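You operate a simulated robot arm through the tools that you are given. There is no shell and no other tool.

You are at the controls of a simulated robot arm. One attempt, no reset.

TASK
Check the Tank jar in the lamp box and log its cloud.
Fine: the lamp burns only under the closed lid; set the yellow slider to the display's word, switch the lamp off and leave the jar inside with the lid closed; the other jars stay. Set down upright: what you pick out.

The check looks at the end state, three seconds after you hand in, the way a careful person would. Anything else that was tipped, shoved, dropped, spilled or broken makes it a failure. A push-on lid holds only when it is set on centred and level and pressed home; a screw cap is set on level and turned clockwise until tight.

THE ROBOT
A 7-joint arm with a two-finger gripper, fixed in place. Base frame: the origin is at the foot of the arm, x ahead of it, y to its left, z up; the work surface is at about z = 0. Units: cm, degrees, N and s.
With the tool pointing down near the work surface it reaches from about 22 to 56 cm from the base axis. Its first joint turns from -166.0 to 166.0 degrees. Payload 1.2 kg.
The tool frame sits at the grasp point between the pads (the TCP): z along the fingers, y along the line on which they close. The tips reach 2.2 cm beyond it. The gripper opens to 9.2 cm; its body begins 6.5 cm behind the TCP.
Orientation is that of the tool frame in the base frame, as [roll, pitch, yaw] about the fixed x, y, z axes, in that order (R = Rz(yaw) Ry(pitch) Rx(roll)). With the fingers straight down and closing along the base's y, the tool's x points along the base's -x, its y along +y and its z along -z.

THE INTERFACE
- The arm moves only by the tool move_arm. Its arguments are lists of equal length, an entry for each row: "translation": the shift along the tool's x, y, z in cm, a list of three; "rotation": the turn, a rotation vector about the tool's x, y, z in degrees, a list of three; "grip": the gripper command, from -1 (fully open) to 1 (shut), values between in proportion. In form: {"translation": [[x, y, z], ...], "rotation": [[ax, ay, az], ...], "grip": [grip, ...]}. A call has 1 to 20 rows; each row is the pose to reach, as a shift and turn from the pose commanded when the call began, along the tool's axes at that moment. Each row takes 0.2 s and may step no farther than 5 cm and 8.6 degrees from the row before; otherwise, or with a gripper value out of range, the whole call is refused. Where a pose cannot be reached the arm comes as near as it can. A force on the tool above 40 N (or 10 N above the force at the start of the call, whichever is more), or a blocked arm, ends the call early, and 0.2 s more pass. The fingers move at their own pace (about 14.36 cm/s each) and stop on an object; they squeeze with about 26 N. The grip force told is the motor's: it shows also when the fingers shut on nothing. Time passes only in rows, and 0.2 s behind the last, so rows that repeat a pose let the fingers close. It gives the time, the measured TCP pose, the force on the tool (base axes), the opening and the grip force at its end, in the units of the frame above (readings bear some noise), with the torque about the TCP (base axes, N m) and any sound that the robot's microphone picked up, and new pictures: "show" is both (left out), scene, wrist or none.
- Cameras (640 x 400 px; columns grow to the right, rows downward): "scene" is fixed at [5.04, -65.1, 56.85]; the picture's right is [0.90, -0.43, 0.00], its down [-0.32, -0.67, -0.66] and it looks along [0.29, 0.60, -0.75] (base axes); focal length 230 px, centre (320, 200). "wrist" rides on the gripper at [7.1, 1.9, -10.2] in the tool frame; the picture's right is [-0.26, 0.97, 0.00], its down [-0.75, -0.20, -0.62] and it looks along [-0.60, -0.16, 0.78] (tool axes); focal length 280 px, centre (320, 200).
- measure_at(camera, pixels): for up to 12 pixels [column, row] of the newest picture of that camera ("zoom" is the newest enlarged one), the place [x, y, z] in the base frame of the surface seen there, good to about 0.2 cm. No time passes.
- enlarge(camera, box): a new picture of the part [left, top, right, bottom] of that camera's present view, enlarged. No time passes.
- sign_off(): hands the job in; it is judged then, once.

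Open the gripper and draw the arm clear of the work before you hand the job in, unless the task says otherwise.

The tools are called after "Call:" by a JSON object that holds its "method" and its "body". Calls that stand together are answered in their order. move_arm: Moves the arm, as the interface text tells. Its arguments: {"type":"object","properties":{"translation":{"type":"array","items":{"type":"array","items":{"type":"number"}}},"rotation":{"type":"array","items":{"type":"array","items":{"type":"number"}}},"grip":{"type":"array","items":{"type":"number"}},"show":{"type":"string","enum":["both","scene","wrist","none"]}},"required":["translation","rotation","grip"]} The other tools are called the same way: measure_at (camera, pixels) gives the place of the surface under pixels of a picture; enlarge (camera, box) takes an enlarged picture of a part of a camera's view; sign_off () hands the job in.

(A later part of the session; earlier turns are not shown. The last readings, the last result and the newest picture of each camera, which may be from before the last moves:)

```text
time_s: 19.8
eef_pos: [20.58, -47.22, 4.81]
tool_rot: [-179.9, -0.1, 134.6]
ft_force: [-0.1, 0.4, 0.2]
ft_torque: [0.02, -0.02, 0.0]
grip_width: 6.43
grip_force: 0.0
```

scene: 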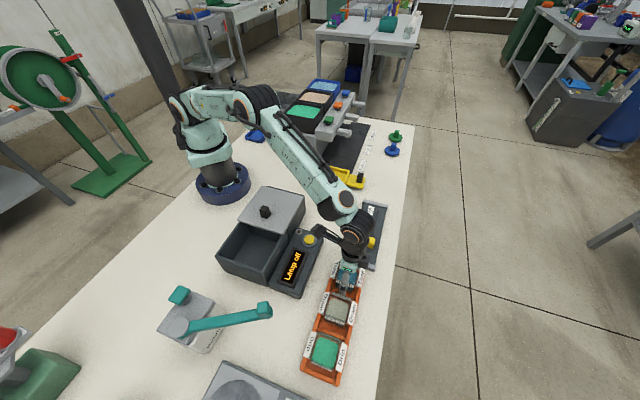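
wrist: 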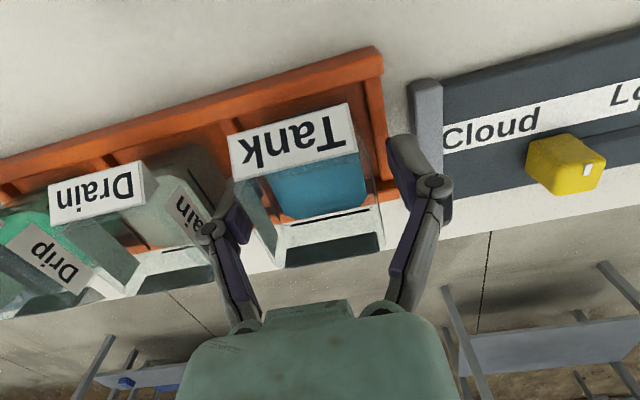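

The jar stands between the fingers with clear gaps and no contact force. I close the fingers in steps and hold.

Call:
{"method": "move_arm", "body": {"translation": [[0, 0, 0], [0, 0, 0], [0, 0, 0], [0, 0, 0], [0, 0, 0]], "rotation": [[0, 0, 0], [0, 0, 0], [0, 0, 0], [0, 0, 0], [0, 0, 0]], "grip": [-0.2, -0.1, 0.0, 0.5, 1]}}

```text
time_s: 21.0
eef_pos: [20.49, -47.2, 4.8]
tool_rot: [-179.9, 0.0, 134.3]
ft_force: [-0.6, -0.1, 4.4]
ft_torque: [0.07, 0.06, -0.01]
grip_width: 4.89
grip_force: 25.6
```

scene: 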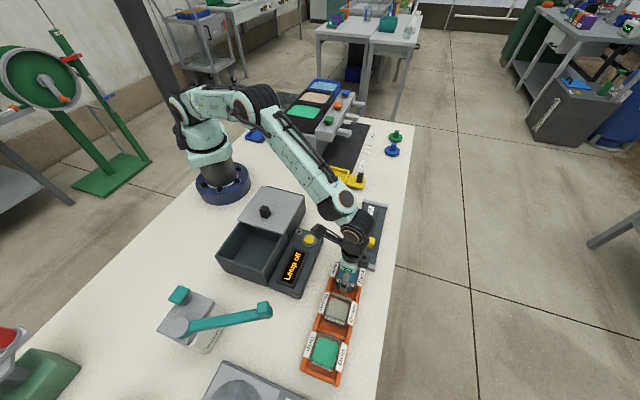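
wrist: 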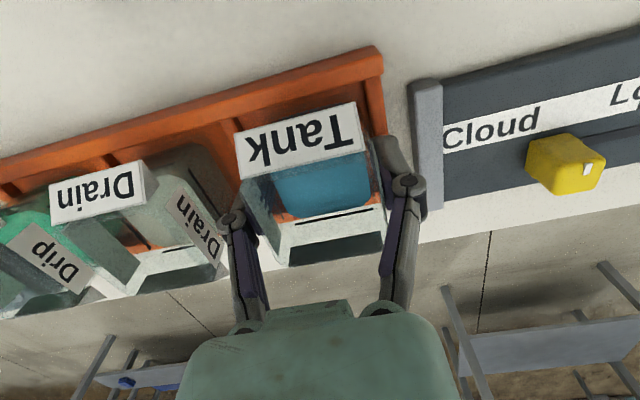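

The jar is held at 4.89 cm with 25.6 N. I lift it slowly straight up about 12 cm.

Call:
{"method": "move_arm", "body": {"translation": [[0, 0, -0.2], [0, 0, -0.6], [0, 0, -1.2], [0, 0, -2.0], [0, 0, -3.0], [0, 0, -4.0], [0, 0, -5.0], [0, 0, -6.0], [0, 0, -7.0], [0, 0, -8.0], [0, 0, -9.0], [0, 0, -10.0], [0, 0, -10.8], [0, 0, -11.4], [0, 0, -11.8], [0, 0, -12], [0, 0, -12]], "rotation": [[0, 0, 0], [0, 0, 0], [0, 0, 0], [0, 0, 0], [0, 0, 0], [0, 0, 0], [0, 0, 0], [0, 0, 0], [0, 0, 0], [0, 0, 0], [0, 0, 0], [0, 0, 0], [0, 0, 0], [0, 0, 0], [0, 0, 0], [0, 0, 0], [0, 0, 0]], "grip": [1, 1, 1, 1, 1, 1, 1, 1, 1, 1, 1, 1, 1, 1, 1, 1, 1]}}

```text
time_s: 24.6
eef_pos: [20.58, -47.16, 16.7]
tool_rot: [180.0, 0.0, 134.4]
ft_force: [-0.2, 0.9, -1.7]
ft_torque: [0.01, 0.01, -0.02]
grip_width: 4.92
grip_force: 26.0
```

scene: 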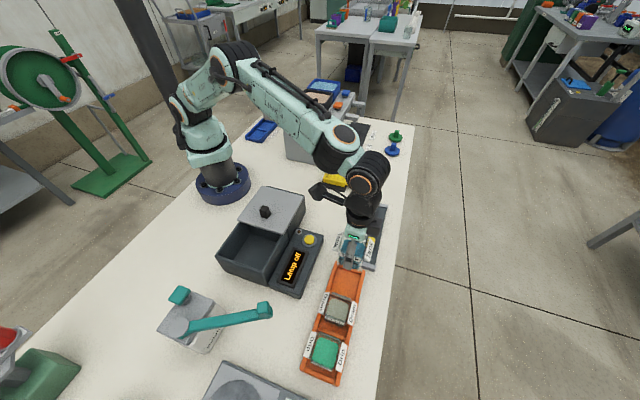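
wrist: 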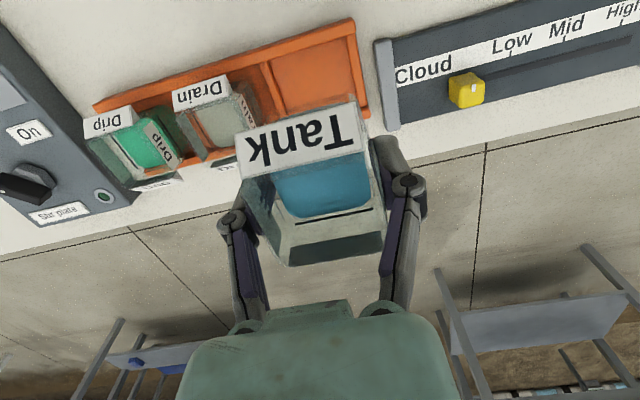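

The jar is up, level, with its slot empty below. I carry it slowly to above the chamber, turning -90° on the way.

Call:
{"method": "move_arm", "body": {"translation": [[0.24, -0.03, 0], [0.95, -0.1, 0], [2.14, -0.23, 0], [3.57, -0.39, 0], [5.23, -0.57, 0], [6.9, -0.75, 0], [8.56, -0.94, 0], [10.23, -1.12, 0], [11.9, -1.3, 0], [13.56, -1.48, 0], [15.23, -1.66, 0], [16.89, -1.85, 0], [18.56, -2.03, 0], [20.22, -2.21, 0], [21.65, -2.37, 0], [22.84, -2.5, 0], [23.55, -2.57, 0], [23.79, -2.6, 0], [23.79, -2.6, 0], [23.79, -2.6, 0]], "rotation": [[0, 0, -0.9], [0, 0, -3.6], [0, 0, -8.1], [0, 0, -13.5], [0, 0, -19.8], [0, 0, -26.1], [0, 0, -32.4], [0, 0, -38.7], [0, 0, -45], [0, 0, -51.3], [0, 0, -57.6], [0, 0, -63.9], [0, 0, -70.2], [0, 0, -76.5], [0, 0, -81.9], [0, 0, -86.4], [0, 0, -89.1], [0, 0, -90], [0, 0, -90], [0, 0, -90]], "grip": [1, 1, 1, 1, 1, 1, 1, 1, 1, 1, 1, 1, 1, 1, 1, 1, 1, 1, 1, 1]}}

```text
time_s: 28.8
eef_pos: [1.96, -31.89, 16.7]
tool_rot: [179.9, 0.0, -135.6]
ft_force: [0.5, 0.2, -1.7]
ft_torque: [0.02, 0.0, 0.02]
grip_width: 4.89
grip_force: 25.6
```

scene: 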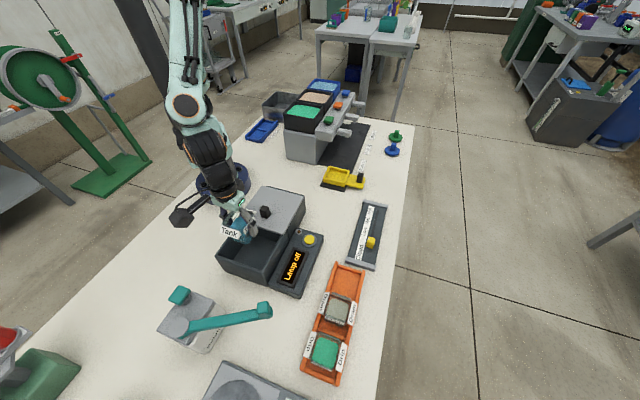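
wrist: 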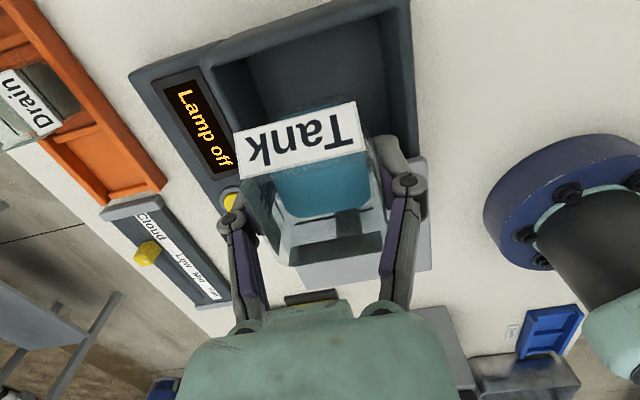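

The jar hangs over the chamber at s≈-20.9, t≈24.2 as planned. I check clearances with an enlarged view before lowering.

Call:
{"method": "enlarge", "body": {"camera": "scene", "box": [160, 160, 320, 290]}}

Call:
{"method": "enlarge", "body": {"camera": "wrist", "box": [180, 0, 460, 290]}}

```text
3.08 times, centred on (240, 225) of scene
```

zoom: 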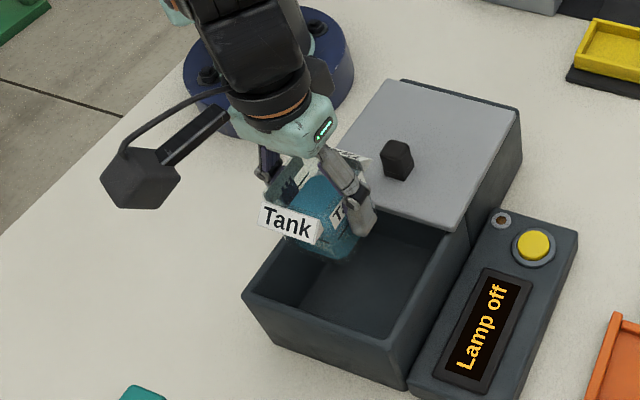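

```text
1.38 times, centred on (320, 145) of wrist
```

zoom: 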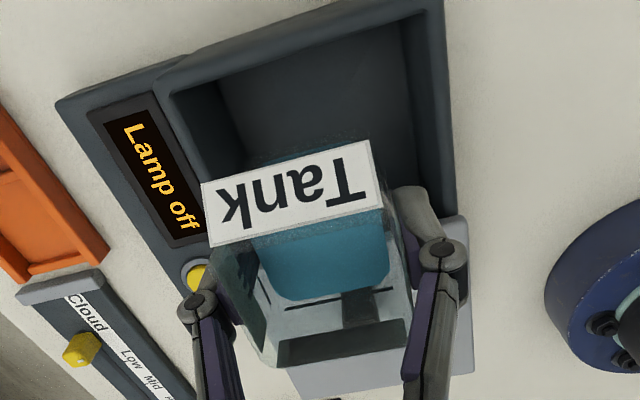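

All clear: the camera body is on the open side and the jar is inside the chamber's outline. I lower it to just above the floor.

Call:
{"method": "move_arm", "body": {"translation": [[0, 0, 0.3], [0, 0, 0.9], [0, 0, 1.8], [0, 0, 2.8], [0, 0, 3.8], [0, 0, 4.8], [0, 0, 5.8], [0, 0, 6.8], [0, 0, 7.8], [0, 0, 8.8], [0, 0, 9.7], [0, 0, 10.4], [0, 0, 10.8], [0, 0, 11.0], [0, 0, 11.0]], "rotation": [[0, 0, 0], [0, 0, 0], [0, 0, 0], [0, 0, 0], [0, 0, 0], [0, 0, 0], [0, 0, 0], [0, 0, 0], [0, 0, 0], [0, 0, 0], [0, 0, 0], [0, 0, 0], [0, 0, 0], [0, 0, 0], [0, 0, 0]], "grip": [1, 1, 1, 1, 1, 1, 1, 1, 1, 1, 1, 1, 1, 1, 1]}}

```text
time_s: 32.0
eef_pos: [2.07, -31.95, 5.6]
tool_rot: [180.0, 0.0, -135.6]
ft_force: [-0.7, 0.3, -1.2]
ft_torque: [-0.01, 0.02, 0.0]
grip_width: 4.91
grip_force: 26.3
```

scene: 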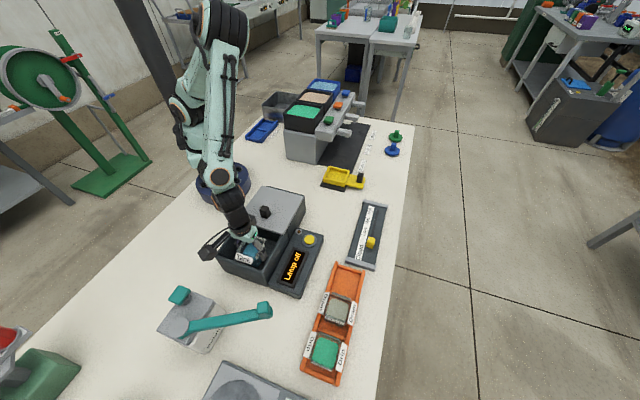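
wrist: 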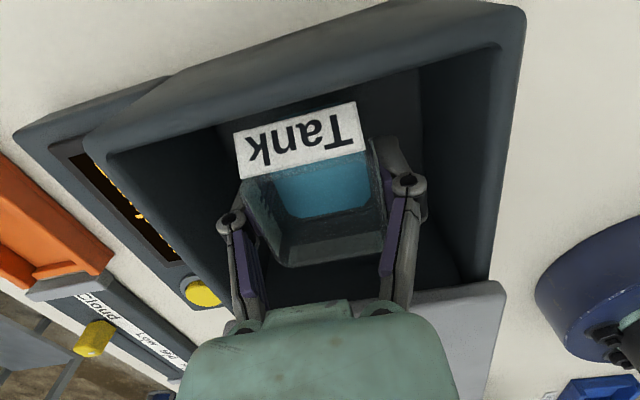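

Still free of contact at TCP z=5.6. I lower in small steps of about 0.1 cm until the floor is felt.

Call:
{"method": "move_arm", "body": {"translation": [[0, 0, 0.2], [0, 0, 0.4], [0, 0, 0.5], [0, 0, 0.6], [0, 0, 0.65], [0, 0, 0.7], [0, 0, 0.7]], "rotation": [[0, 0, 0], [0, 0, 0], [0, 0, 0], [0, 0, 0], [0, 0, 0], [0, 0, 0], [0, 0, 0]], "grip": [1, 1, 1, 1, 1, 1, 1], "show": "none"}}

```text
time_s: 33.6
eef_pos: [2.03, -31.88, 5.13]
tool_rot: [180.0, 0.1, -135.6]
ft_force: [0.2, -1.1, -0.8]
ft_torque: [0.0, 0.01, 0.04]
grip_width: 4.91
grip_force: 25.8
```

No contact yet at z=5.13; I continue in finer steps.

Call:
{"method": "move_arm", "body": {"translation": [[0, 0, 0.05], [0, 0, 0.1], [0, 0, 0.15], [0, 0, 0.2], [0, 0, 0.2]], "rotation": [[0, 0, 0], [0, 0, 0], [0, 0, 0], [0, 0, 0], [0, 0, 0]], "grip": [1, 1, 1, 1, 1], "show": "none"}}

```text
time_s: 34.8
eef_pos: [2.1, -32.02, 4.81]
tool_rot: [-180.0, 0.0, -135.7]
ft_force: [-3.3, 6.4, 19.6]
ft_torque: [0.18, 0.11, -0.02]
grip_width: 4.94
grip_force: 25.8
```

Floor contact: 19.6 N upward at z=4.81. I ease up slightly to unload, then open the fingers gently to about 6.2 cm.

Call:
{"method": "move_arm", "body": {"translation": [[0, 0, -0.05], [0, 0, -0.05], [0, 0, -0.05], [0, 0, -0.05], [0, 0, -0.05], [0, 0, -0.05], [0, 0, -0.05], [0, 0, -0.05]], "rotation": [[0, 0, 0], [0, 0, 0], [0, 0, 0], [0, 0, 0], [0, 0, 0], [0, 0, 0], [0, 0, 0], [0, 0, 0]], "grip": [1, 0.3, 0.0, -0.1, -0.2, -0.3, -0.38, -0.38]}}

```text
time_s: 36.6
eef_pos: [2.05, -32.02, 5.01]
tool_rot: [-180.0, 0.0, -135.6]
ft_force: [-1.1, 0.5, 0.2]
ft_torque: [0.01, 0.04, 0.01]
grip_width: 6.36
grip_force: 0.0
```

scene: 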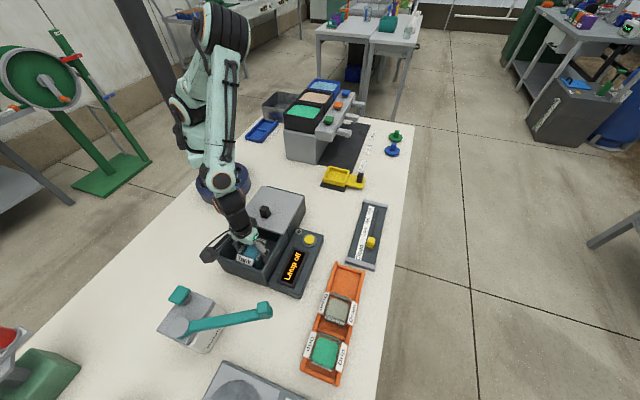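
wrist: 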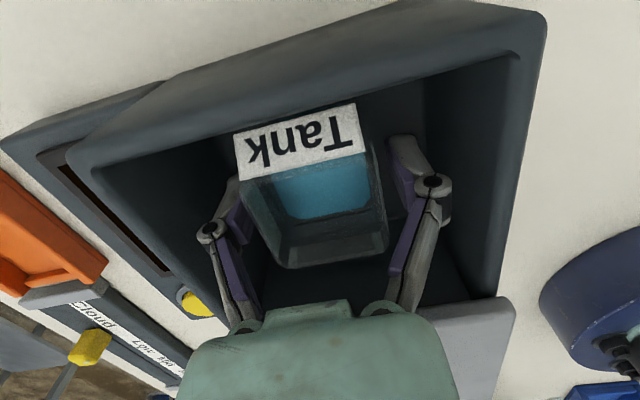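

The jar stands free between the open fingers. I raise the gripper straight up out of the chamber.

Call:
{"method": "move_arm", "body": {"translation": [[0, 0, -0.5], [0, 0, -1.5], [0, 0, -3], [0, 0, -5], [0, 0, -7.5], [0, 0, -10], [0, 0, -12.5], [0, 0, -15], [0, 0, -17], [0, 0, -17]], "rotation": [[0, 0, 0], [0, 0, 0], [0, 0, 0], [0, 0, 0], [0, 0, 0], [0, 0, 0], [0, 0, 0], [0, 0, 0], [0, 0, 0], [0, 0, 0]], "grip": [-0.38, -0.38, -0.38, -0.38, -0.38, -0.38, -0.38, -0.38, -0.38, -0.38]}}

```text
time_s: 38.8
eef_pos: [2.13, -31.9, 22.16]
tool_rot: [179.9, 0.1, -135.6]
ft_force: [-0.9, 0.4, 0.0]
ft_torque: [0.01, 0.01, 0.01]
grip_width: 6.35
grip_force: 0.0
```

scene: 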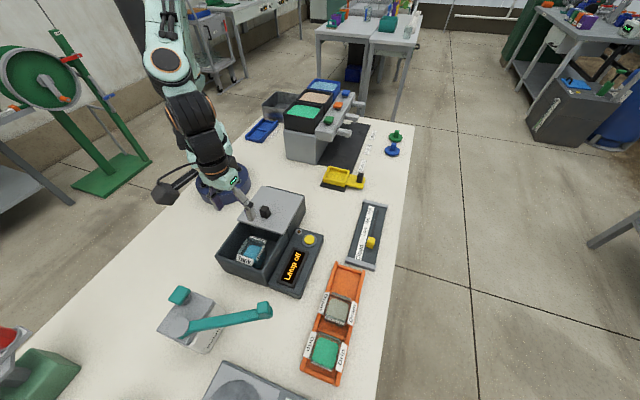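
wrist: 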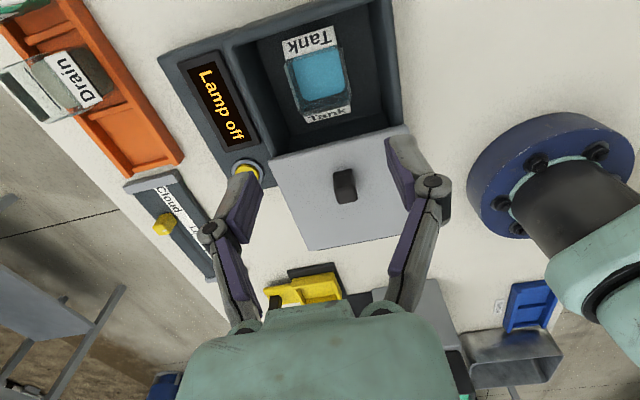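

The Tank jar stands upright in the chamber (scene 255,250). Now I move over the lid knob at about (8.35,-25.87) and down onto it to close the lid.

Call:
{"method": "move_arm", "body": {"translation": [[-3, 0, 0], [-6, -0.04, 0], [-8.62, -0.08, 0], [-8.62, -0.08, 4], [-8.62, -0.08, 7.5], [-8.62, -0.08, 8.6], [-8.62, -0.08, 8.6]], "rotation": [[0, 0, 0], [0, 0, 0], [0, 0, 0], [0, 0, 0], [0, 0, 0], [0, 0, 0], [0, 0, 0]], "grip": [-0.38, -0.38, -0.38, -0.38, -0.38, -0.38, -0.38]}}

```text
time_s: 40.4
eef_pos: [8.02, -25.9, 13.42]
tool_rot: [179.9, 0.0, -135.6]
ft_force: [-0.7, -0.7, 0.2]
ft_torque: [0.01, 0.01, -0.02]
grip_width: 6.34
grip_force: 0.1
```

scene: 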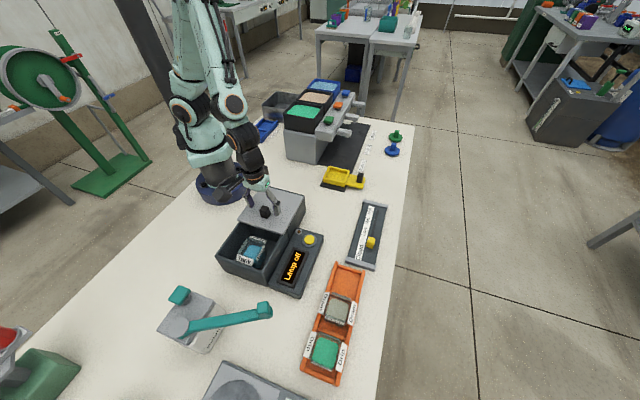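
wrist: 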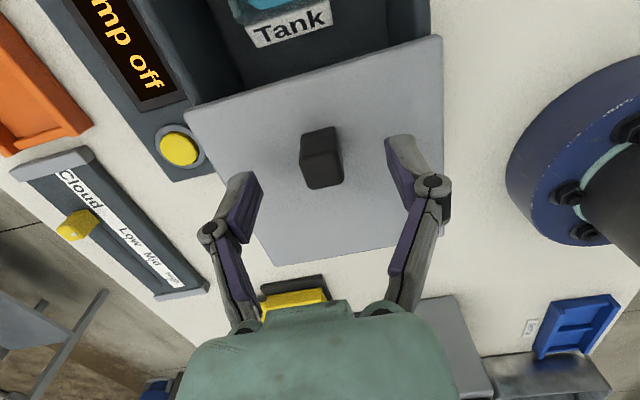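

The knob sits centred between the fingers (320,165). I go down to TCP z≈12.35 and close on it.

Call:
{"method": "move_arm", "body": {"translation": [[0, 0, 0.5], [0, 0, 0.98], [0, 0, 0.98], [0, 0, 0.98], [0, 0, 0.98], [0, 0, 0.98], [0, 0, 0.98]], "rotation": [[0, 0, 0], [0, 0, 0], [0, 0, 0], [0, 0, 0], [0, 0, 0], [0, 0, 0], [0, 0, 0]], "grip": [-0.38, -0.38, 0, 0.3, 0.6, 1, 1]}}

```text
time_s: 42.0
eef_pos: [8.09, -25.92, 12.49]
tool_rot: [179.6, 0.1, -135.8]
ft_force: [-13.6, 14.2, 8.3]
ft_torque: [0.34, 0.25, 0.26]
grip_width: 1.97
grip_force: 28.2
```

scene: 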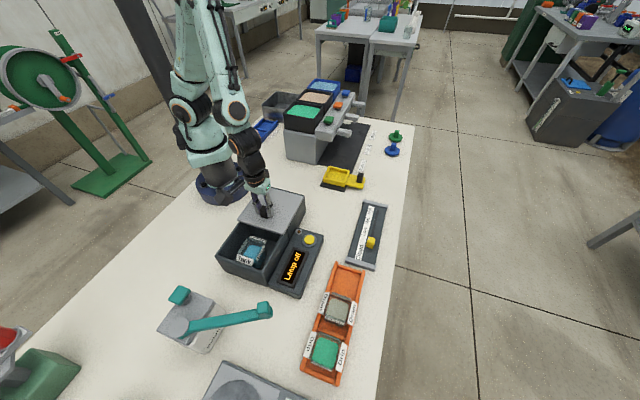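
wrist: 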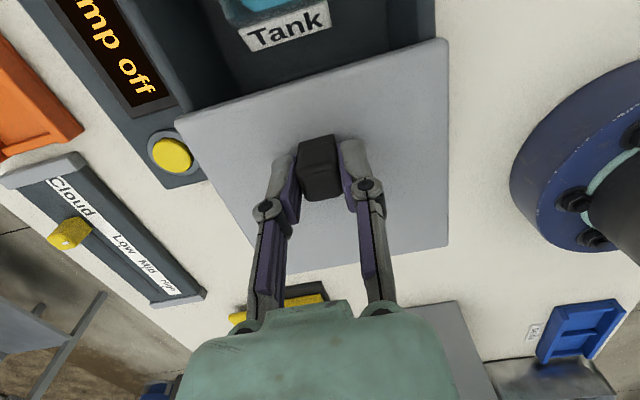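

The knob is held but there's a ~20 N sideways load along v, so I shift about 0.13 cm along tool +y to relieve it before sliding.

Call:
{"method": "move_arm", "body": {"translation": [[0, 0.07, -0.02], [0, 0.13, -0.03], [0, 0.13, -0.03]], "rotation": [[0, 0, 0], [0, 0, 0], [0, 0, 0]], "grip": [1, 1, 1], "show": "none"}}

```text
time_s: 42.8
eef_pos: [8.2, -25.75, 12.42]
tool_rot: [179.8, -0.1, -135.6]
ft_force: [-14.2, 14.2, -8.3]
ft_torque: [0.18, 0.37, 0.16]
grip_width: 1.96
grip_force: 28.2
```

The sideways reading did not change, so I test the other direction in small steps to find the neutral point.

Call:
{"method": "move_arm", "body": {"translation": [[0, -0.1, 0.02], [0, -0.2, 0.02], [0, -0.2, 0.02]], "rotation": [[0, 0, 0], [0, 0, 0], [0, 0, 0]], "grip": [1, 1, 1], "show": "none"}}

```text
time_s: 43.5
eef_pos: [8.2, -25.87, 12.4]
tool_rot: [179.5, 0.1, -135.8]
ft_force: [-2.7, 1.8, 5.6]
ft_torque: [-0.12, 0.22, 0.3]
grip_width: 1.96
grip_force: 28.1
stopped in row 3: the force on the tool passed its limit at 40 N (the readings are from after the stop); the commanded pose is now the measured one
```

Neutral now (force ≈6 N); the command is reset to the measured pose. I start sliding the lid closed along tool +x (toward -u).

Call:
{"method": "move_arm", "body": {"translation": [[0.4, 0, 0], [0.9, 0, 0], [1.5, 0, 0], [2.1, 0, 0], [2.7, 0, 0], [3.3, 0, 0]], "rotation": [[0, 0, 0], [0, 0, 0], [0, 0, 0], [0, 0, 0], [0, 0, 0], [0, 0, 0]], "grip": [1, 1, 1, 1, 1, 1]}}

```text
time_s: 44.9
eef_pos: [5.71, -28.16, 12.36]
tool_rot: [179.4, 0.1, -135.9]
ft_force: [-7.2, 8.0, 11.0]
ft_torque: [0.48, -0.16, 0.31]
grip_width: 1.97
grip_force: 28.0
```

scene: 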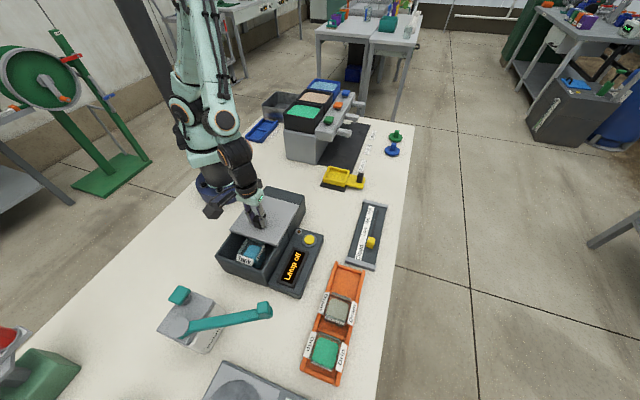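
wrist: 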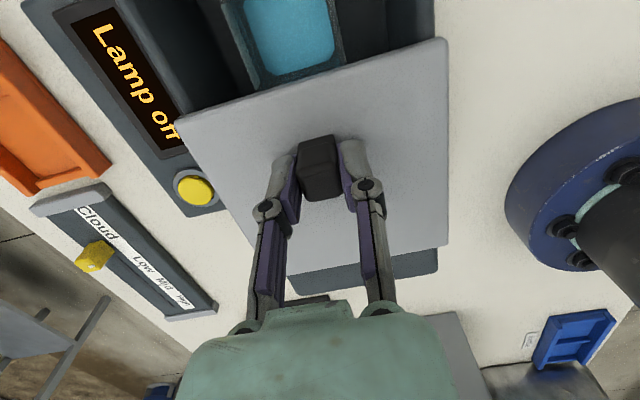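

The lid is moving smoothly over the jar. I slide on about 6 cm, leaving the last bit for small steps.

Call:
{"method": "move_arm", "body": {"translation": [[0.5, 0, 0], [1.1, 0, 0], [1.7, 0, 0], [2.3, 0, 0], [2.9, 0, 0], [3.5, 0, 0], [4.1, 0, 0], [4.7, 0, 0], [5.3, 0, 0], [5.8, 0, 0]], "rotation": [[0, 0, 0], [0, 0, 0], [0, 0, 0], [0, 0, 0], [0, 0, 0], [0, 0, 0], [0, 0, 0], [0, 0, 0], [0, 0, 0], [0, 0, 0]], "grip": [1, 1, 1, 1, 1, 1, 1, 1, 1, 1]}}

```text
time_s: 47.1
eef_pos: [1.73, -32.21, 12.37]
tool_rot: [179.5, 0.1, -135.8]
ft_force: [-5.0, 4.6, 4.5]
ft_torque: [0.18, -0.02, 0.19]
grip_width: 1.98
grip_force: 28.0
```

scene: 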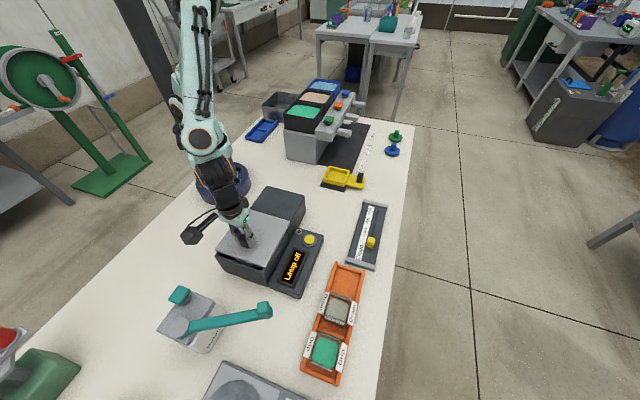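
wrist: 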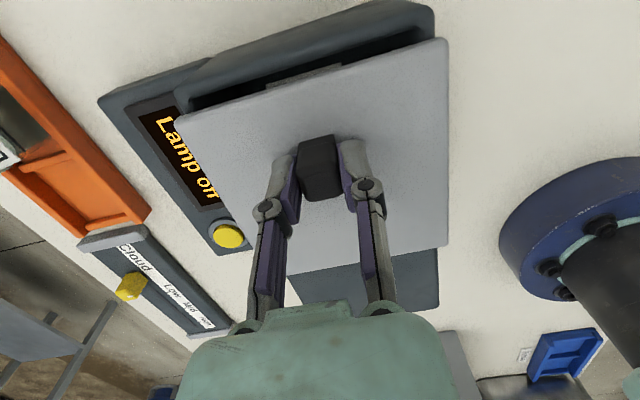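

A gap of about 1.2 cm is left at the front. I close it in small steps and watch for the end stop.

Call:
{"method": "move_arm", "body": {"translation": [[0.25, 0, 0], [0.5, 0, 0], [0.75, 0, 0], [0.95, 0, 0], [1.1, 0, 0], [1.2, 0, 0], [1.2, 0, 0]], "rotation": [[0, 0, 0], [0, 0, 0], [0, 0, 0], [0, 0, 0], [0, 0, 0], [0, 0, 0], [0, 0, 0]], "grip": [1, 1, 1, 1, 1, 1, 1]}}

```text
time_s: 48.7
eef_pos: [0.95, -33.01, 12.39]
tool_rot: [179.7, 0.1, -135.6]
ft_force: [9.1, -10.3, 10.1]
ft_torque: [-0.63, 0.21, 0.16]
grip_width: 2.01
grip_force: 27.9
```

scene: 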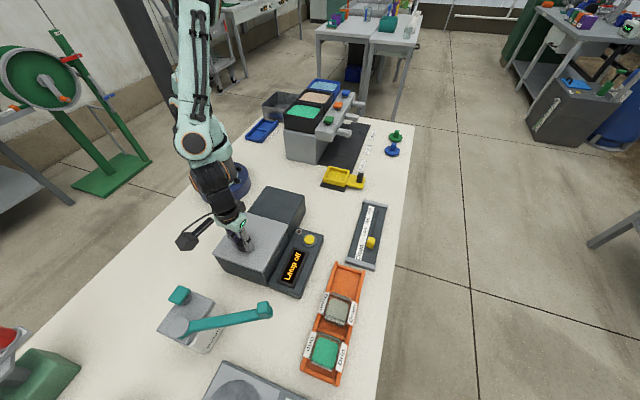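
wrist: 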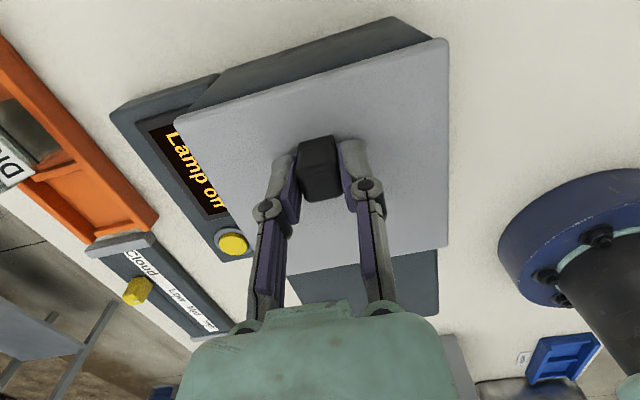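

The lid seems almost home with no stop felt yet. I measure its front corners against the starting values ((-6.0,-31.3) and (2.7,-40.2)).

Call:
{"method": "enlarge", "body": {"camera": "scene", "box": [205, 180, 325, 300]}}

Call:
{"method": "measure_at", "body": {"camera": "zoom", "pixels": [[146, 246], [306, 306], [391, 156], [148, 244], [308, 303], [310, 300], [304, 309], [150, 240], [395, 160], [388, 158], [310, 24], [448, 50]]}}

```text
3.33 times, centred on (265, 240) of scene
```

zoom: 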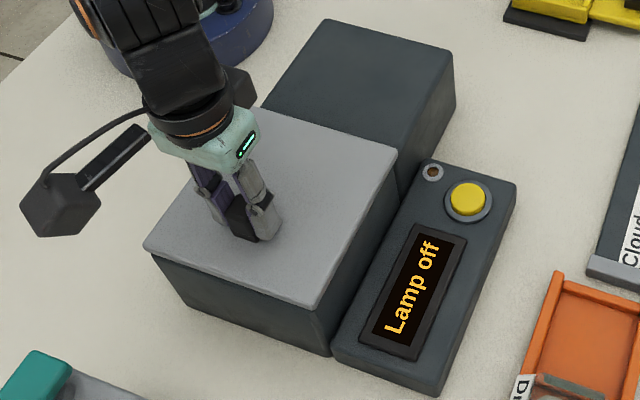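

```text
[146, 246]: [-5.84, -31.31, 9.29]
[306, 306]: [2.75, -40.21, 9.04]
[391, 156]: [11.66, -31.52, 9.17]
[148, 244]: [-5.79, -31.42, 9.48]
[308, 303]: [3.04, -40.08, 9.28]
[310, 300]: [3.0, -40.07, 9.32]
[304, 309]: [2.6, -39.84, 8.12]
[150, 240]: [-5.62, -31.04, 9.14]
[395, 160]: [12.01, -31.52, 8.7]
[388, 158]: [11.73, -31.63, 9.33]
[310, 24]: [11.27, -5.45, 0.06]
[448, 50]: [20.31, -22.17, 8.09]
```

Compared with the first picture the front corner is ~4–6 zoom pixels short, i.e. about 0.3 cm. I push the rest in small steps, watching the force.

Call:
{"method": "move_arm", "body": {"translation": [[0.1, -0.03, 0], [0.2, -0.03, 0], [0.28, -0.03, 0], [0.28, -0.03, 0]], "rotation": [[0, 0, 0], [0, 0, 0], [0, 0, 0], [0, 0, 0]], "grip": [1, 1, 1, 1], "show": "scene"}}

Call:
{"method": "enlarge", "body": {"camera": "scene", "box": [205, 180, 325, 300]}}

```text
time_s: 49.7
eef_pos: [0.72, -33.31, 12.34]
tool_rot: [179.6, 0.2, -135.6]
ft_force: [17.9, -17.1, -16.8]
ft_torque: [-0.18, -0.44, 0.24]
grip_width: 1.97
grip_force: 27.7
```

scene: 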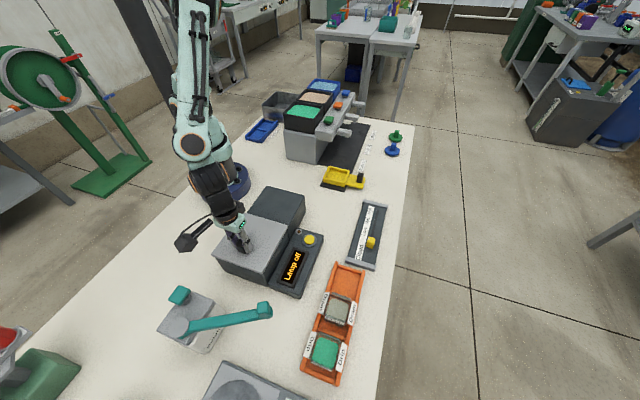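

```text
3.33 times, centred on (265, 240) of scene
```

zoom: 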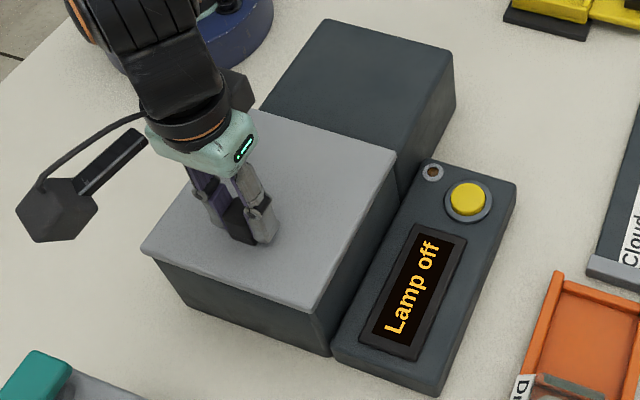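

The front corners now match the starting picture ((140,250), (308,311)). I relieve the side load and nudge 0.15 cm more along -u to see whether there is a stop.

Call:
{"method": "move_arm", "body": {"translation": [[0, -0.08, 0.05], [0, -0.12, 0.08], [0.08, -0.12, 0.08], [0.15, -0.12, 0.08]], "rotation": [[0, 0, 0], [0, 0, 0], [0, 0, 0], [0, 0, 0]], "grip": [1, 1, 1, 1], "show": "none"}}

```text
time_s: 50.7
eef_pos: [0.54, -33.33, 12.22]
tool_rot: [179.4, 0.2, -135.8]
ft_force: [13.6, 6.0, 17.0]
ft_torque: [0.13, -0.34, 0.24]
grip_width: 1.97
grip_force: 28.3
```

Now 14 N resists along u, so the lid is against its stop, fully closed. I open the fingers and rise.

Call:
{"method": "move_arm", "body": {"translation": [[0, 0, 0], [0, 0, -0.1], [0, 0, -0.1], [0, 0, -2], [0, 0, -5], [0, 0, -9], [0, 0, -9]], "rotation": [[0, 0, 0], [0, 0, 0], [0, 0, 0], [0, 0, 0], [0, 0, 0], [0, 0, 0], [0, 0, 0]], "grip": [0.4, -0.2, -0.4, -0.4, -0.4, -0.4, -0.4]}}

Call:
{"method": "enlarge", "body": {"camera": "scene", "box": [205, 180, 325, 300]}}

Call:
{"method": "measure_at", "body": {"camera": "zoom", "pixels": [[467, 195], [460, 190], [475, 200], [467, 205], [483, 205], [245, 205], [450, 210], [146, 246], [306, 306], [391, 156], [425, 300], [350, 345]]}}

```text
time_s: 52.3
eef_pos: [0.62, -33.31, 21.4]
tool_rot: [179.5, 0.1, -135.8]
ft_force: [-0.2, 0.0, 1.3]
ft_torque: [0.02, 0.01, 0.0]
grip_width: 6.43
grip_force: 0.0
```

scene: 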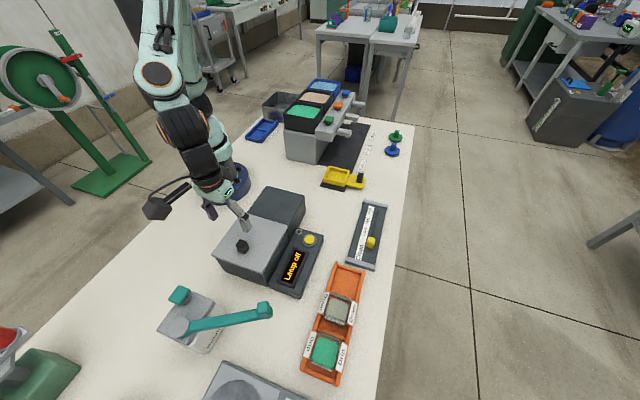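
wrist: 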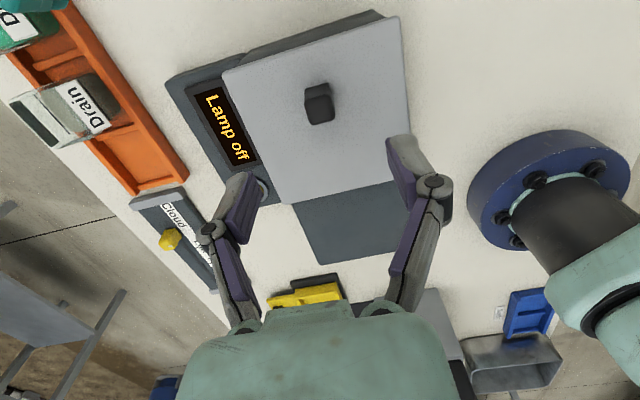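

```text
3.33 times, centred on (265, 240) of scene
```

zoom: 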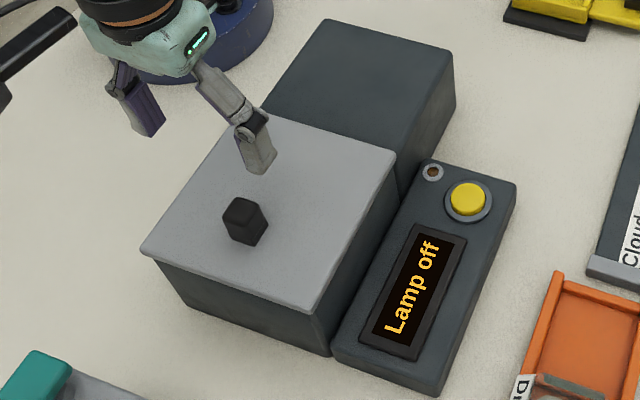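

```text
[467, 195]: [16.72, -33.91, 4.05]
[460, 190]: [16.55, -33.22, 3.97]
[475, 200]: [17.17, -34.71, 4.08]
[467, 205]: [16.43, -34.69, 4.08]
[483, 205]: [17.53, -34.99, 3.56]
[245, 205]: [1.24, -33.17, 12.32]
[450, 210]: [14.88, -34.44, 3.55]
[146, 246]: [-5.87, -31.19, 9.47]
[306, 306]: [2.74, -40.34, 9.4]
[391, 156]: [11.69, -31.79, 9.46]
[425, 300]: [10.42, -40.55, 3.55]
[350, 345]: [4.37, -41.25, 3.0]
```

The lid and knob look exactly as in the first picture, and the button's top is at about (16.75,-34.1,4.05). I close the fingers and go over the button, to TCP z≈9.

Call:
{"method": "move_arm", "body": {"translation": [[-2.2, -2.3, 0], [-4.4, -4.7, 0], [-6.7, -7.0, 0], [-8.9, -9.4, 0], [-11.12, -11.71, 0], [-11.12, -11.71, 4], [-11.12, -11.71, 8], [-11.12, -11.71, 11.3], [-11.12, -11.71, 12.3], [-11.12, -11.71, 12.3]], "rotation": [[0.5, 0, 0], [0.5, 0, 0], [0.5, 0, 0], [0.5, 0, 0], [0.5, 0, 0], [0.5, 0, 0], [0.5, 0, 0], [0.5, 0, 0], [0.5, 0, 0], [0.5, 0, 0]], "grip": [0, 0.5, 1, 1, 1, 1, 1, 1, 1, 1]}}

Call:
{"method": "enlarge", "body": {"camera": "scene", "box": [260, 190, 360, 262]}}

```text
time_s: 54.5
eef_pos: [16.56, -34.11, 8.94]
tool_rot: [180.0, 0.1, -135.8]
ft_force: [0.3, -0.2, -0.1]
ft_torque: [0.0, 0.02, 0.03]
grip_width: 0.0
grip_force: 27.0
```

scene: 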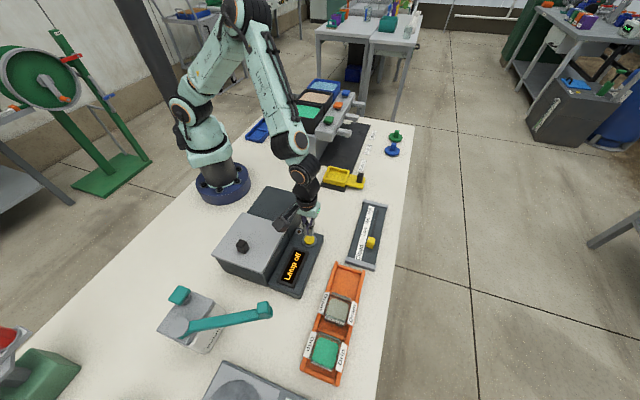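
wrist: 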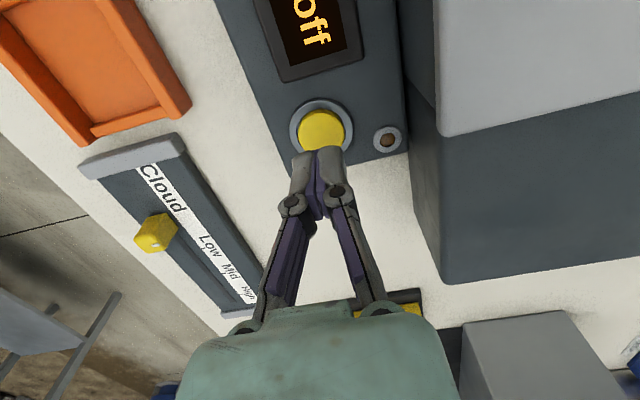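

```text
5.56 times, centred on (310, 226) of scene
```

zoom: 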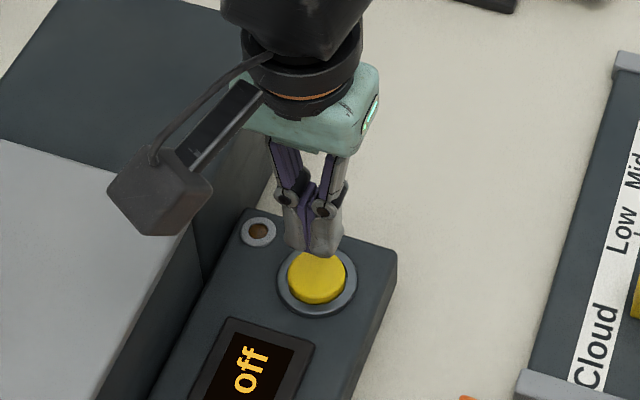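

The closed fingertips are over the button's rear part (wrist: button centre ≈(321,128)). I measure the button's centre again before pressing.

Call:
{"method": "measure_at", "body": {"camera": "zoom", "pixels": [[317, 275], [292, 275], [342, 275], [317, 262], [317, 295], [285, 285], [350, 285]]}}

Call:
{"method": "measure_at", "body": {"camera": "wrist", "pixels": [[322, 113], [303, 130], [342, 130], [322, 130], [322, 142], [387, 140]]}}

```text
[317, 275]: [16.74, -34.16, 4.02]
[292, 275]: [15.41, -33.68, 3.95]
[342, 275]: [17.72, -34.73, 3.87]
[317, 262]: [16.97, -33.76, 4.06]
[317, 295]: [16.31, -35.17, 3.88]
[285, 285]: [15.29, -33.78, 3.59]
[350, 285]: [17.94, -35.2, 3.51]
```

```text
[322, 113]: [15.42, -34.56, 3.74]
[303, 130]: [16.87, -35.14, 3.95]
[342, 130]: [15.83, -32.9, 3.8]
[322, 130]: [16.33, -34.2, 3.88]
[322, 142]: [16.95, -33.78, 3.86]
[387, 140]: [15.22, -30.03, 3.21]
```

The button's centre is at about (16.5,-34.15), right under the tool. I lower to near contact.

Call:
{"method": "move_arm", "body": {"translation": [[0, 0, 1.0], [0, 0, 1.8], [0, 0, 2.1], [0, 0, 2.3], [0, 0, 2.3]], "rotation": [[0, 0, 0], [0, 0, 0], [0, 0, 0], [0, 0, 0], [0, 0, 0]], "grip": [1, 1, 1, 1, 1], "show": "none"}}

```text
time_s: 55.7
eef_pos: [16.75, -34.0, 6.66]
tool_rot: [-179.9, 0.2, -135.8]
ft_force: [-0.5, 0.2, 0.1]
ft_torque: [0.0, -0.03, 0.03]
grip_width: 0.0
grip_force: 25.6
```

No contact yet at z=6.66. I press down in 0.08 cm steps and look at the display.

Call:
{"method": "move_arm", "body": {"translation": [[0, 0, 0.1], [0, 0, 0.2], [0, 0, 0.3], [0, 0, 0.38], [0, 0, 0.46], [0, 0, 0.5]], "rotation": [[0, 0, 0], [0, 0, 0], [0, 0, 0], [0, 0, 0], [0, 0, 0], [0, 0, 0]], "grip": [1, 1, 1, 1, 1, 1], "show": "scene"}}

Call:
{"method": "enlarge", "body": {"camera": "scene", "box": [260, 210, 360, 300]}}

```text
time_s: 57.1
eef_pos: [16.7, -34.11, 5.99]
tool_rot: [180.0, 0.0, -135.8]
ft_force: [1.1, -0.1, 1.1]
ft_torque: [-0.01, 0.0, 0.0]
grip_width: 0.0
grip_force: 25.8
```

scene: 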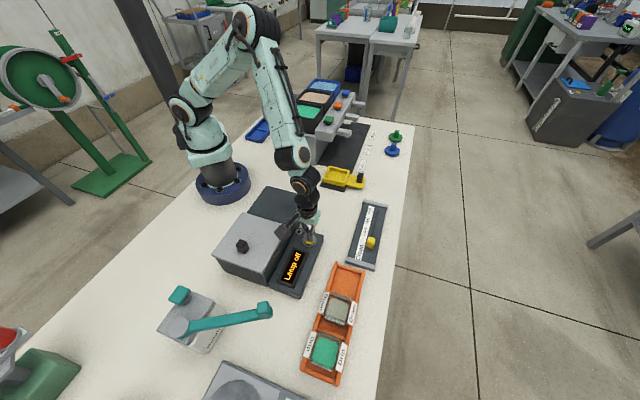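

```text
4.44 times, centred on (310, 255) of scene
```

zoom: 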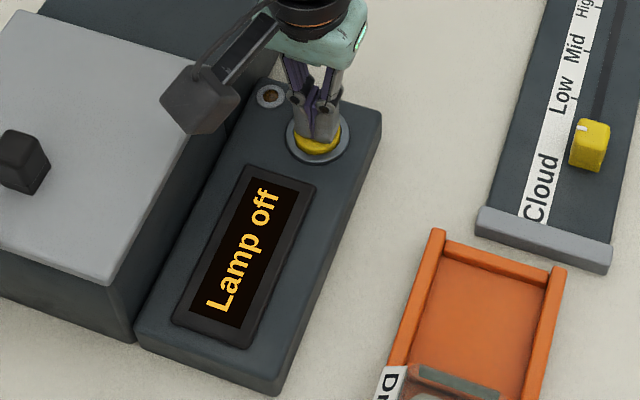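

The fingertips are at the button top (5.99, force 1 N). I press further in small steps.

Call:
{"method": "move_arm", "body": {"translation": [[0, 0, 0.08], [0, 0, 0.16], [0, 0, 0.24], [0, 0, 0.24]], "rotation": [[0, 0, 0], [0, 0, 0], [0, 0, 0], [0, 0, 0]], "grip": [1, 1, 1, 1], "show": "scene"}}

Call:
{"method": "enlarge", "body": {"camera": "scene", "box": [260, 210, 360, 300]}}

```text
time_s: 58.1
eef_pos: [16.72, -33.98, 5.9]
tool_rot: [-180.0, 0.1, -135.8]
ft_force: [0.0, -0.5, 2.0]
ft_torque: [-0.04, 0.01, -0.02]
grip_width: 0.62
grip_force: 27.6
heard: click
```

scene: 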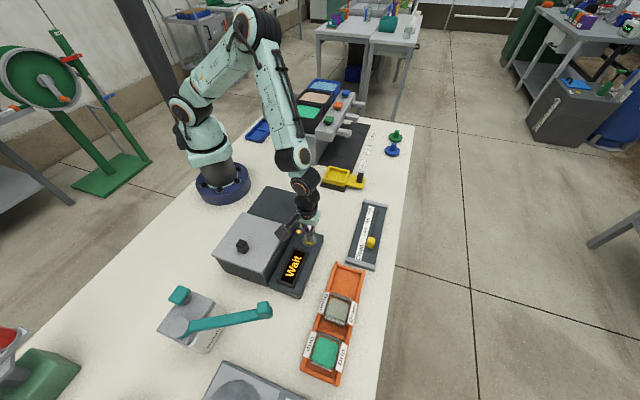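

```text
4.44 times, centred on (310, 255) of scene
```

zoom: 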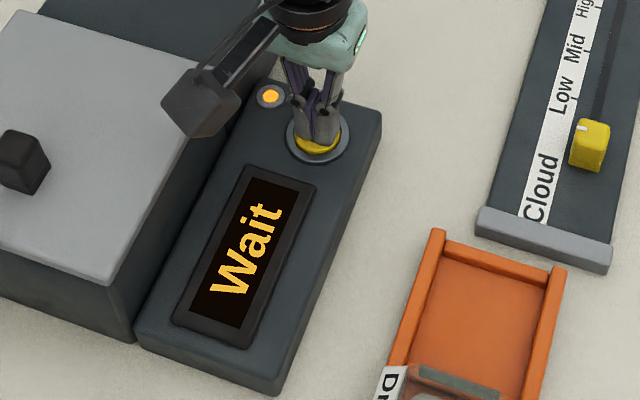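

A click: the lamp indicator is lit and the display says "Wait". I lift straight off the button and wait for the word.

Call:
{"method": "move_arm", "body": {"translation": [[0, 0, -0.3], [0, 0, -1.0], [0, 0, -2.5], [0, 0, -4.5], [0, 0, -6.5], [0, 0, -6.5], [0, 0, -6.5], [0, 0, -6.5], [0, 0, -6.5], [0, 0, -6.5], [0, 0, -6.5], [0, 0, -6.5], [0, 0, -6.5], [0, 0, -6.5], [0, 0, -6.5]], "rotation": [[0, 0, 0], [0, 0, 0], [0, 0, 0], [0, 0, 0], [0, 0, 0], [0, 0, 0], [0, 0, 0], [0, 0, 0], [0, 0, 0], [0, 0, 0], [0, 0, 0], [0, 0, 0], [0, 0, 0], [0, 0, 0], [0, 0, 0]], "grip": [1, 1, 1, 1, 1, 1, 1, 1, 1, 1, 1, 1, 1, 1, 1], "show": "scene"}}

Call:
{"method": "enlarge", "body": {"camera": "scene", "box": [260, 210, 360, 300]}}

```text
time_s: 61.3
eef_pos: [16.65, -34.05, 12.49]
tool_rot: [180.0, 0.1, -135.8]
ft_force: [0.0, 0.0, -0.6]
ft_torque: [0.01, -0.05, 0.01]
grip_width: 0.01
grip_force: 27.6
```

scene: 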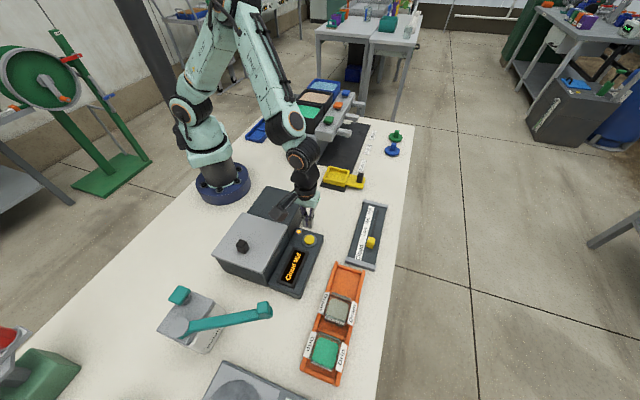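

```text
4.44 times, centred on (310, 255) of scene
```

zoom: 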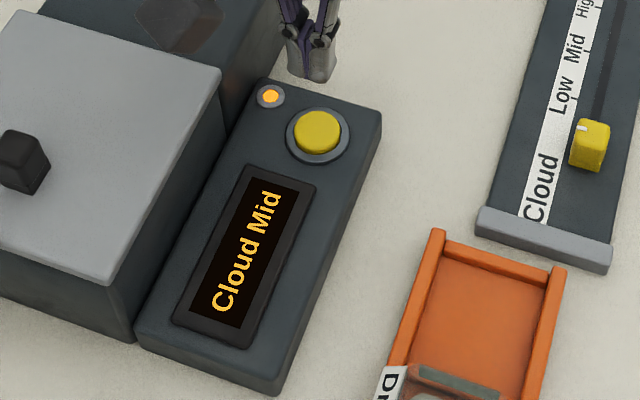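

The display now reads "Cloud Mid". I enlarge it more and wait two seconds to make sure the reading stays.

Call:
{"method": "move_arm", "body": {"translation": [[0, 0, 0], [0, 0, 0], [0, 0, 0], [0, 0, 0], [0, 0, 0], [0, 0, 0], [0, 0, 0], [0, 0, 0], [0, 0, 0], [0, 0, 0]], "rotation": [[0, 0, 0], [0, 0, 0], [0, 0, 0], [0, 0, 0], [0, 0, 0], [0, 0, 0], [0, 0, 0], [0, 0, 0], [0, 0, 0], [0, 0, 0]], "grip": [1, 1, 1, 1, 1, 1, 1, 1, 1, 1], "show": "scene"}}

Call:
{"method": "enlarge", "body": {"camera": "scene", "box": [270, 225, 330, 295]}}

Call:
{"method": "enlarge", "body": {"camera": "scene", "box": [330, 195, 410, 280]}}

Call:
{"method": "measure_at", "body": {"camera": "zoom", "pixels": [[325, 210], [335, 225], [318, 228], [342, 215], [320, 246], [306, 190], [320, 139], [331, 93], [345, 140], [355, 95], [335, 185], [318, 135]]}}

```text
time_s: 63.5
eef_pos: [16.56, -34.09, 12.38]
tool_rot: [-180.0, 0.1, -135.7]
ft_force: [-0.4, 0.1, 0.5]
ft_torque: [0.03, 0.05, -0.01]
grip_width: 0.0
grip_force: 27.8
```

scene: 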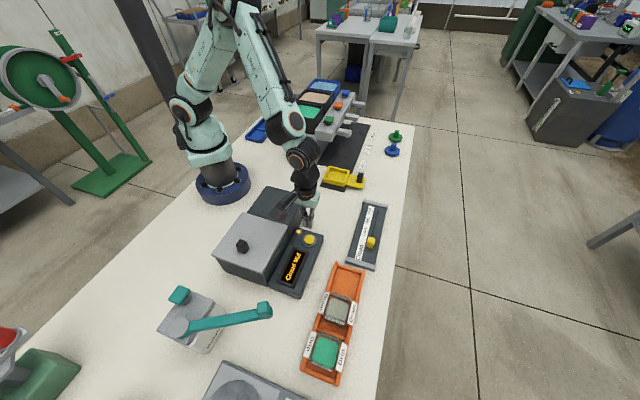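

```text
5.71 times, centred on (300, 260) of scene
```

zoom: 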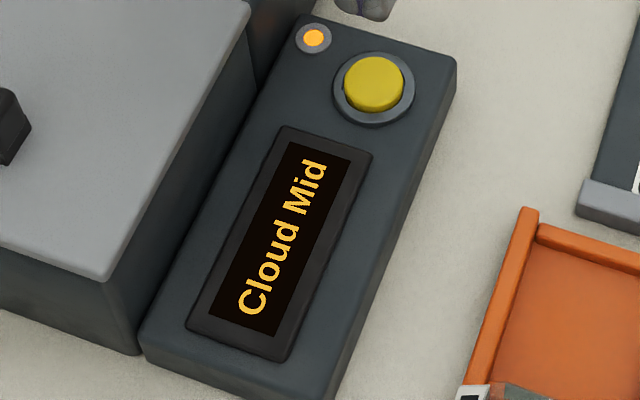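

```text
4.71 times, centred on (370, 238) of scene
```

zoom: 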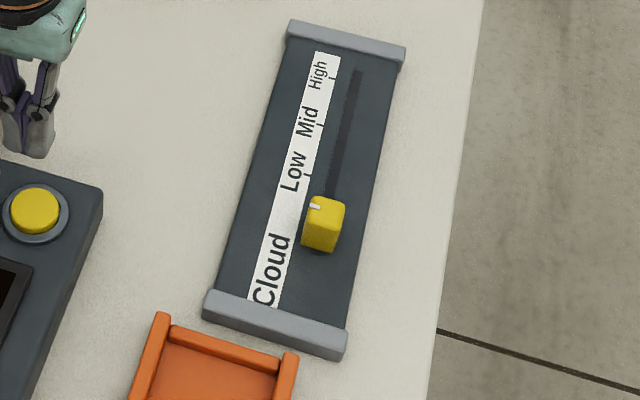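

```text
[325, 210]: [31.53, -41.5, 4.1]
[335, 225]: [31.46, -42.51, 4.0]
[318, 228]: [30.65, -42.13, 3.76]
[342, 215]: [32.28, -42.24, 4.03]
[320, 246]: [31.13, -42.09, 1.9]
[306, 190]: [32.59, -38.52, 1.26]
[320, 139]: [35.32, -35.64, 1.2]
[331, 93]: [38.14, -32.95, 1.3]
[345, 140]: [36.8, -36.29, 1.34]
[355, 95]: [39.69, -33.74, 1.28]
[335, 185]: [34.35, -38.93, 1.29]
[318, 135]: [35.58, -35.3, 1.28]
```

The reading is steady: "Cloud Mid". I zoom in on the slider to locate its knob, index mark and the Mid tick.

Call:
{"method": "enlarge", "body": {"camera": "scene", "box": [350, 208, 390, 258]}}

Call:
{"method": "measure_at", "body": {"camera": "zoom", "pixels": [[231, 226], [253, 233], [279, 128], [290, 132], [305, 26], [316, 30], [262, 282], [275, 285], [258, 262], [327, 278], [310, 330], [247, 320]]}}

```text
8.00 times, centred on (370, 233) of scene
```

zoom: 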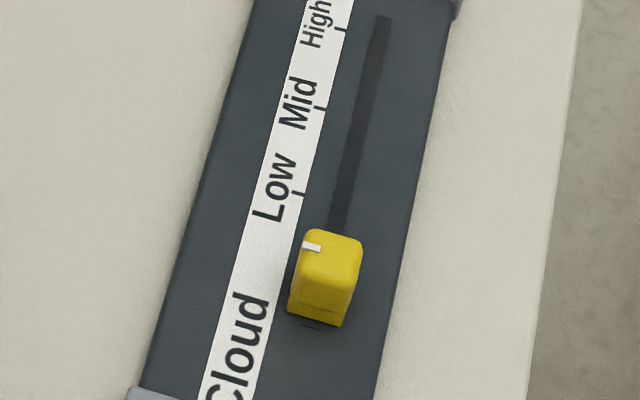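

```text
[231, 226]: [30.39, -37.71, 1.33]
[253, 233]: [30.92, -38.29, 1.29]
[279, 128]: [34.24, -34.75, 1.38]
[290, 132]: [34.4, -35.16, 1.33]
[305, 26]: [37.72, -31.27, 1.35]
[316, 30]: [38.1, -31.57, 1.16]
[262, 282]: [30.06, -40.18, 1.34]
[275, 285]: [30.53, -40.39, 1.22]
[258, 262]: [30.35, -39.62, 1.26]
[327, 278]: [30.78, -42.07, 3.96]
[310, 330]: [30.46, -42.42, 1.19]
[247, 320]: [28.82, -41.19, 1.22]
```

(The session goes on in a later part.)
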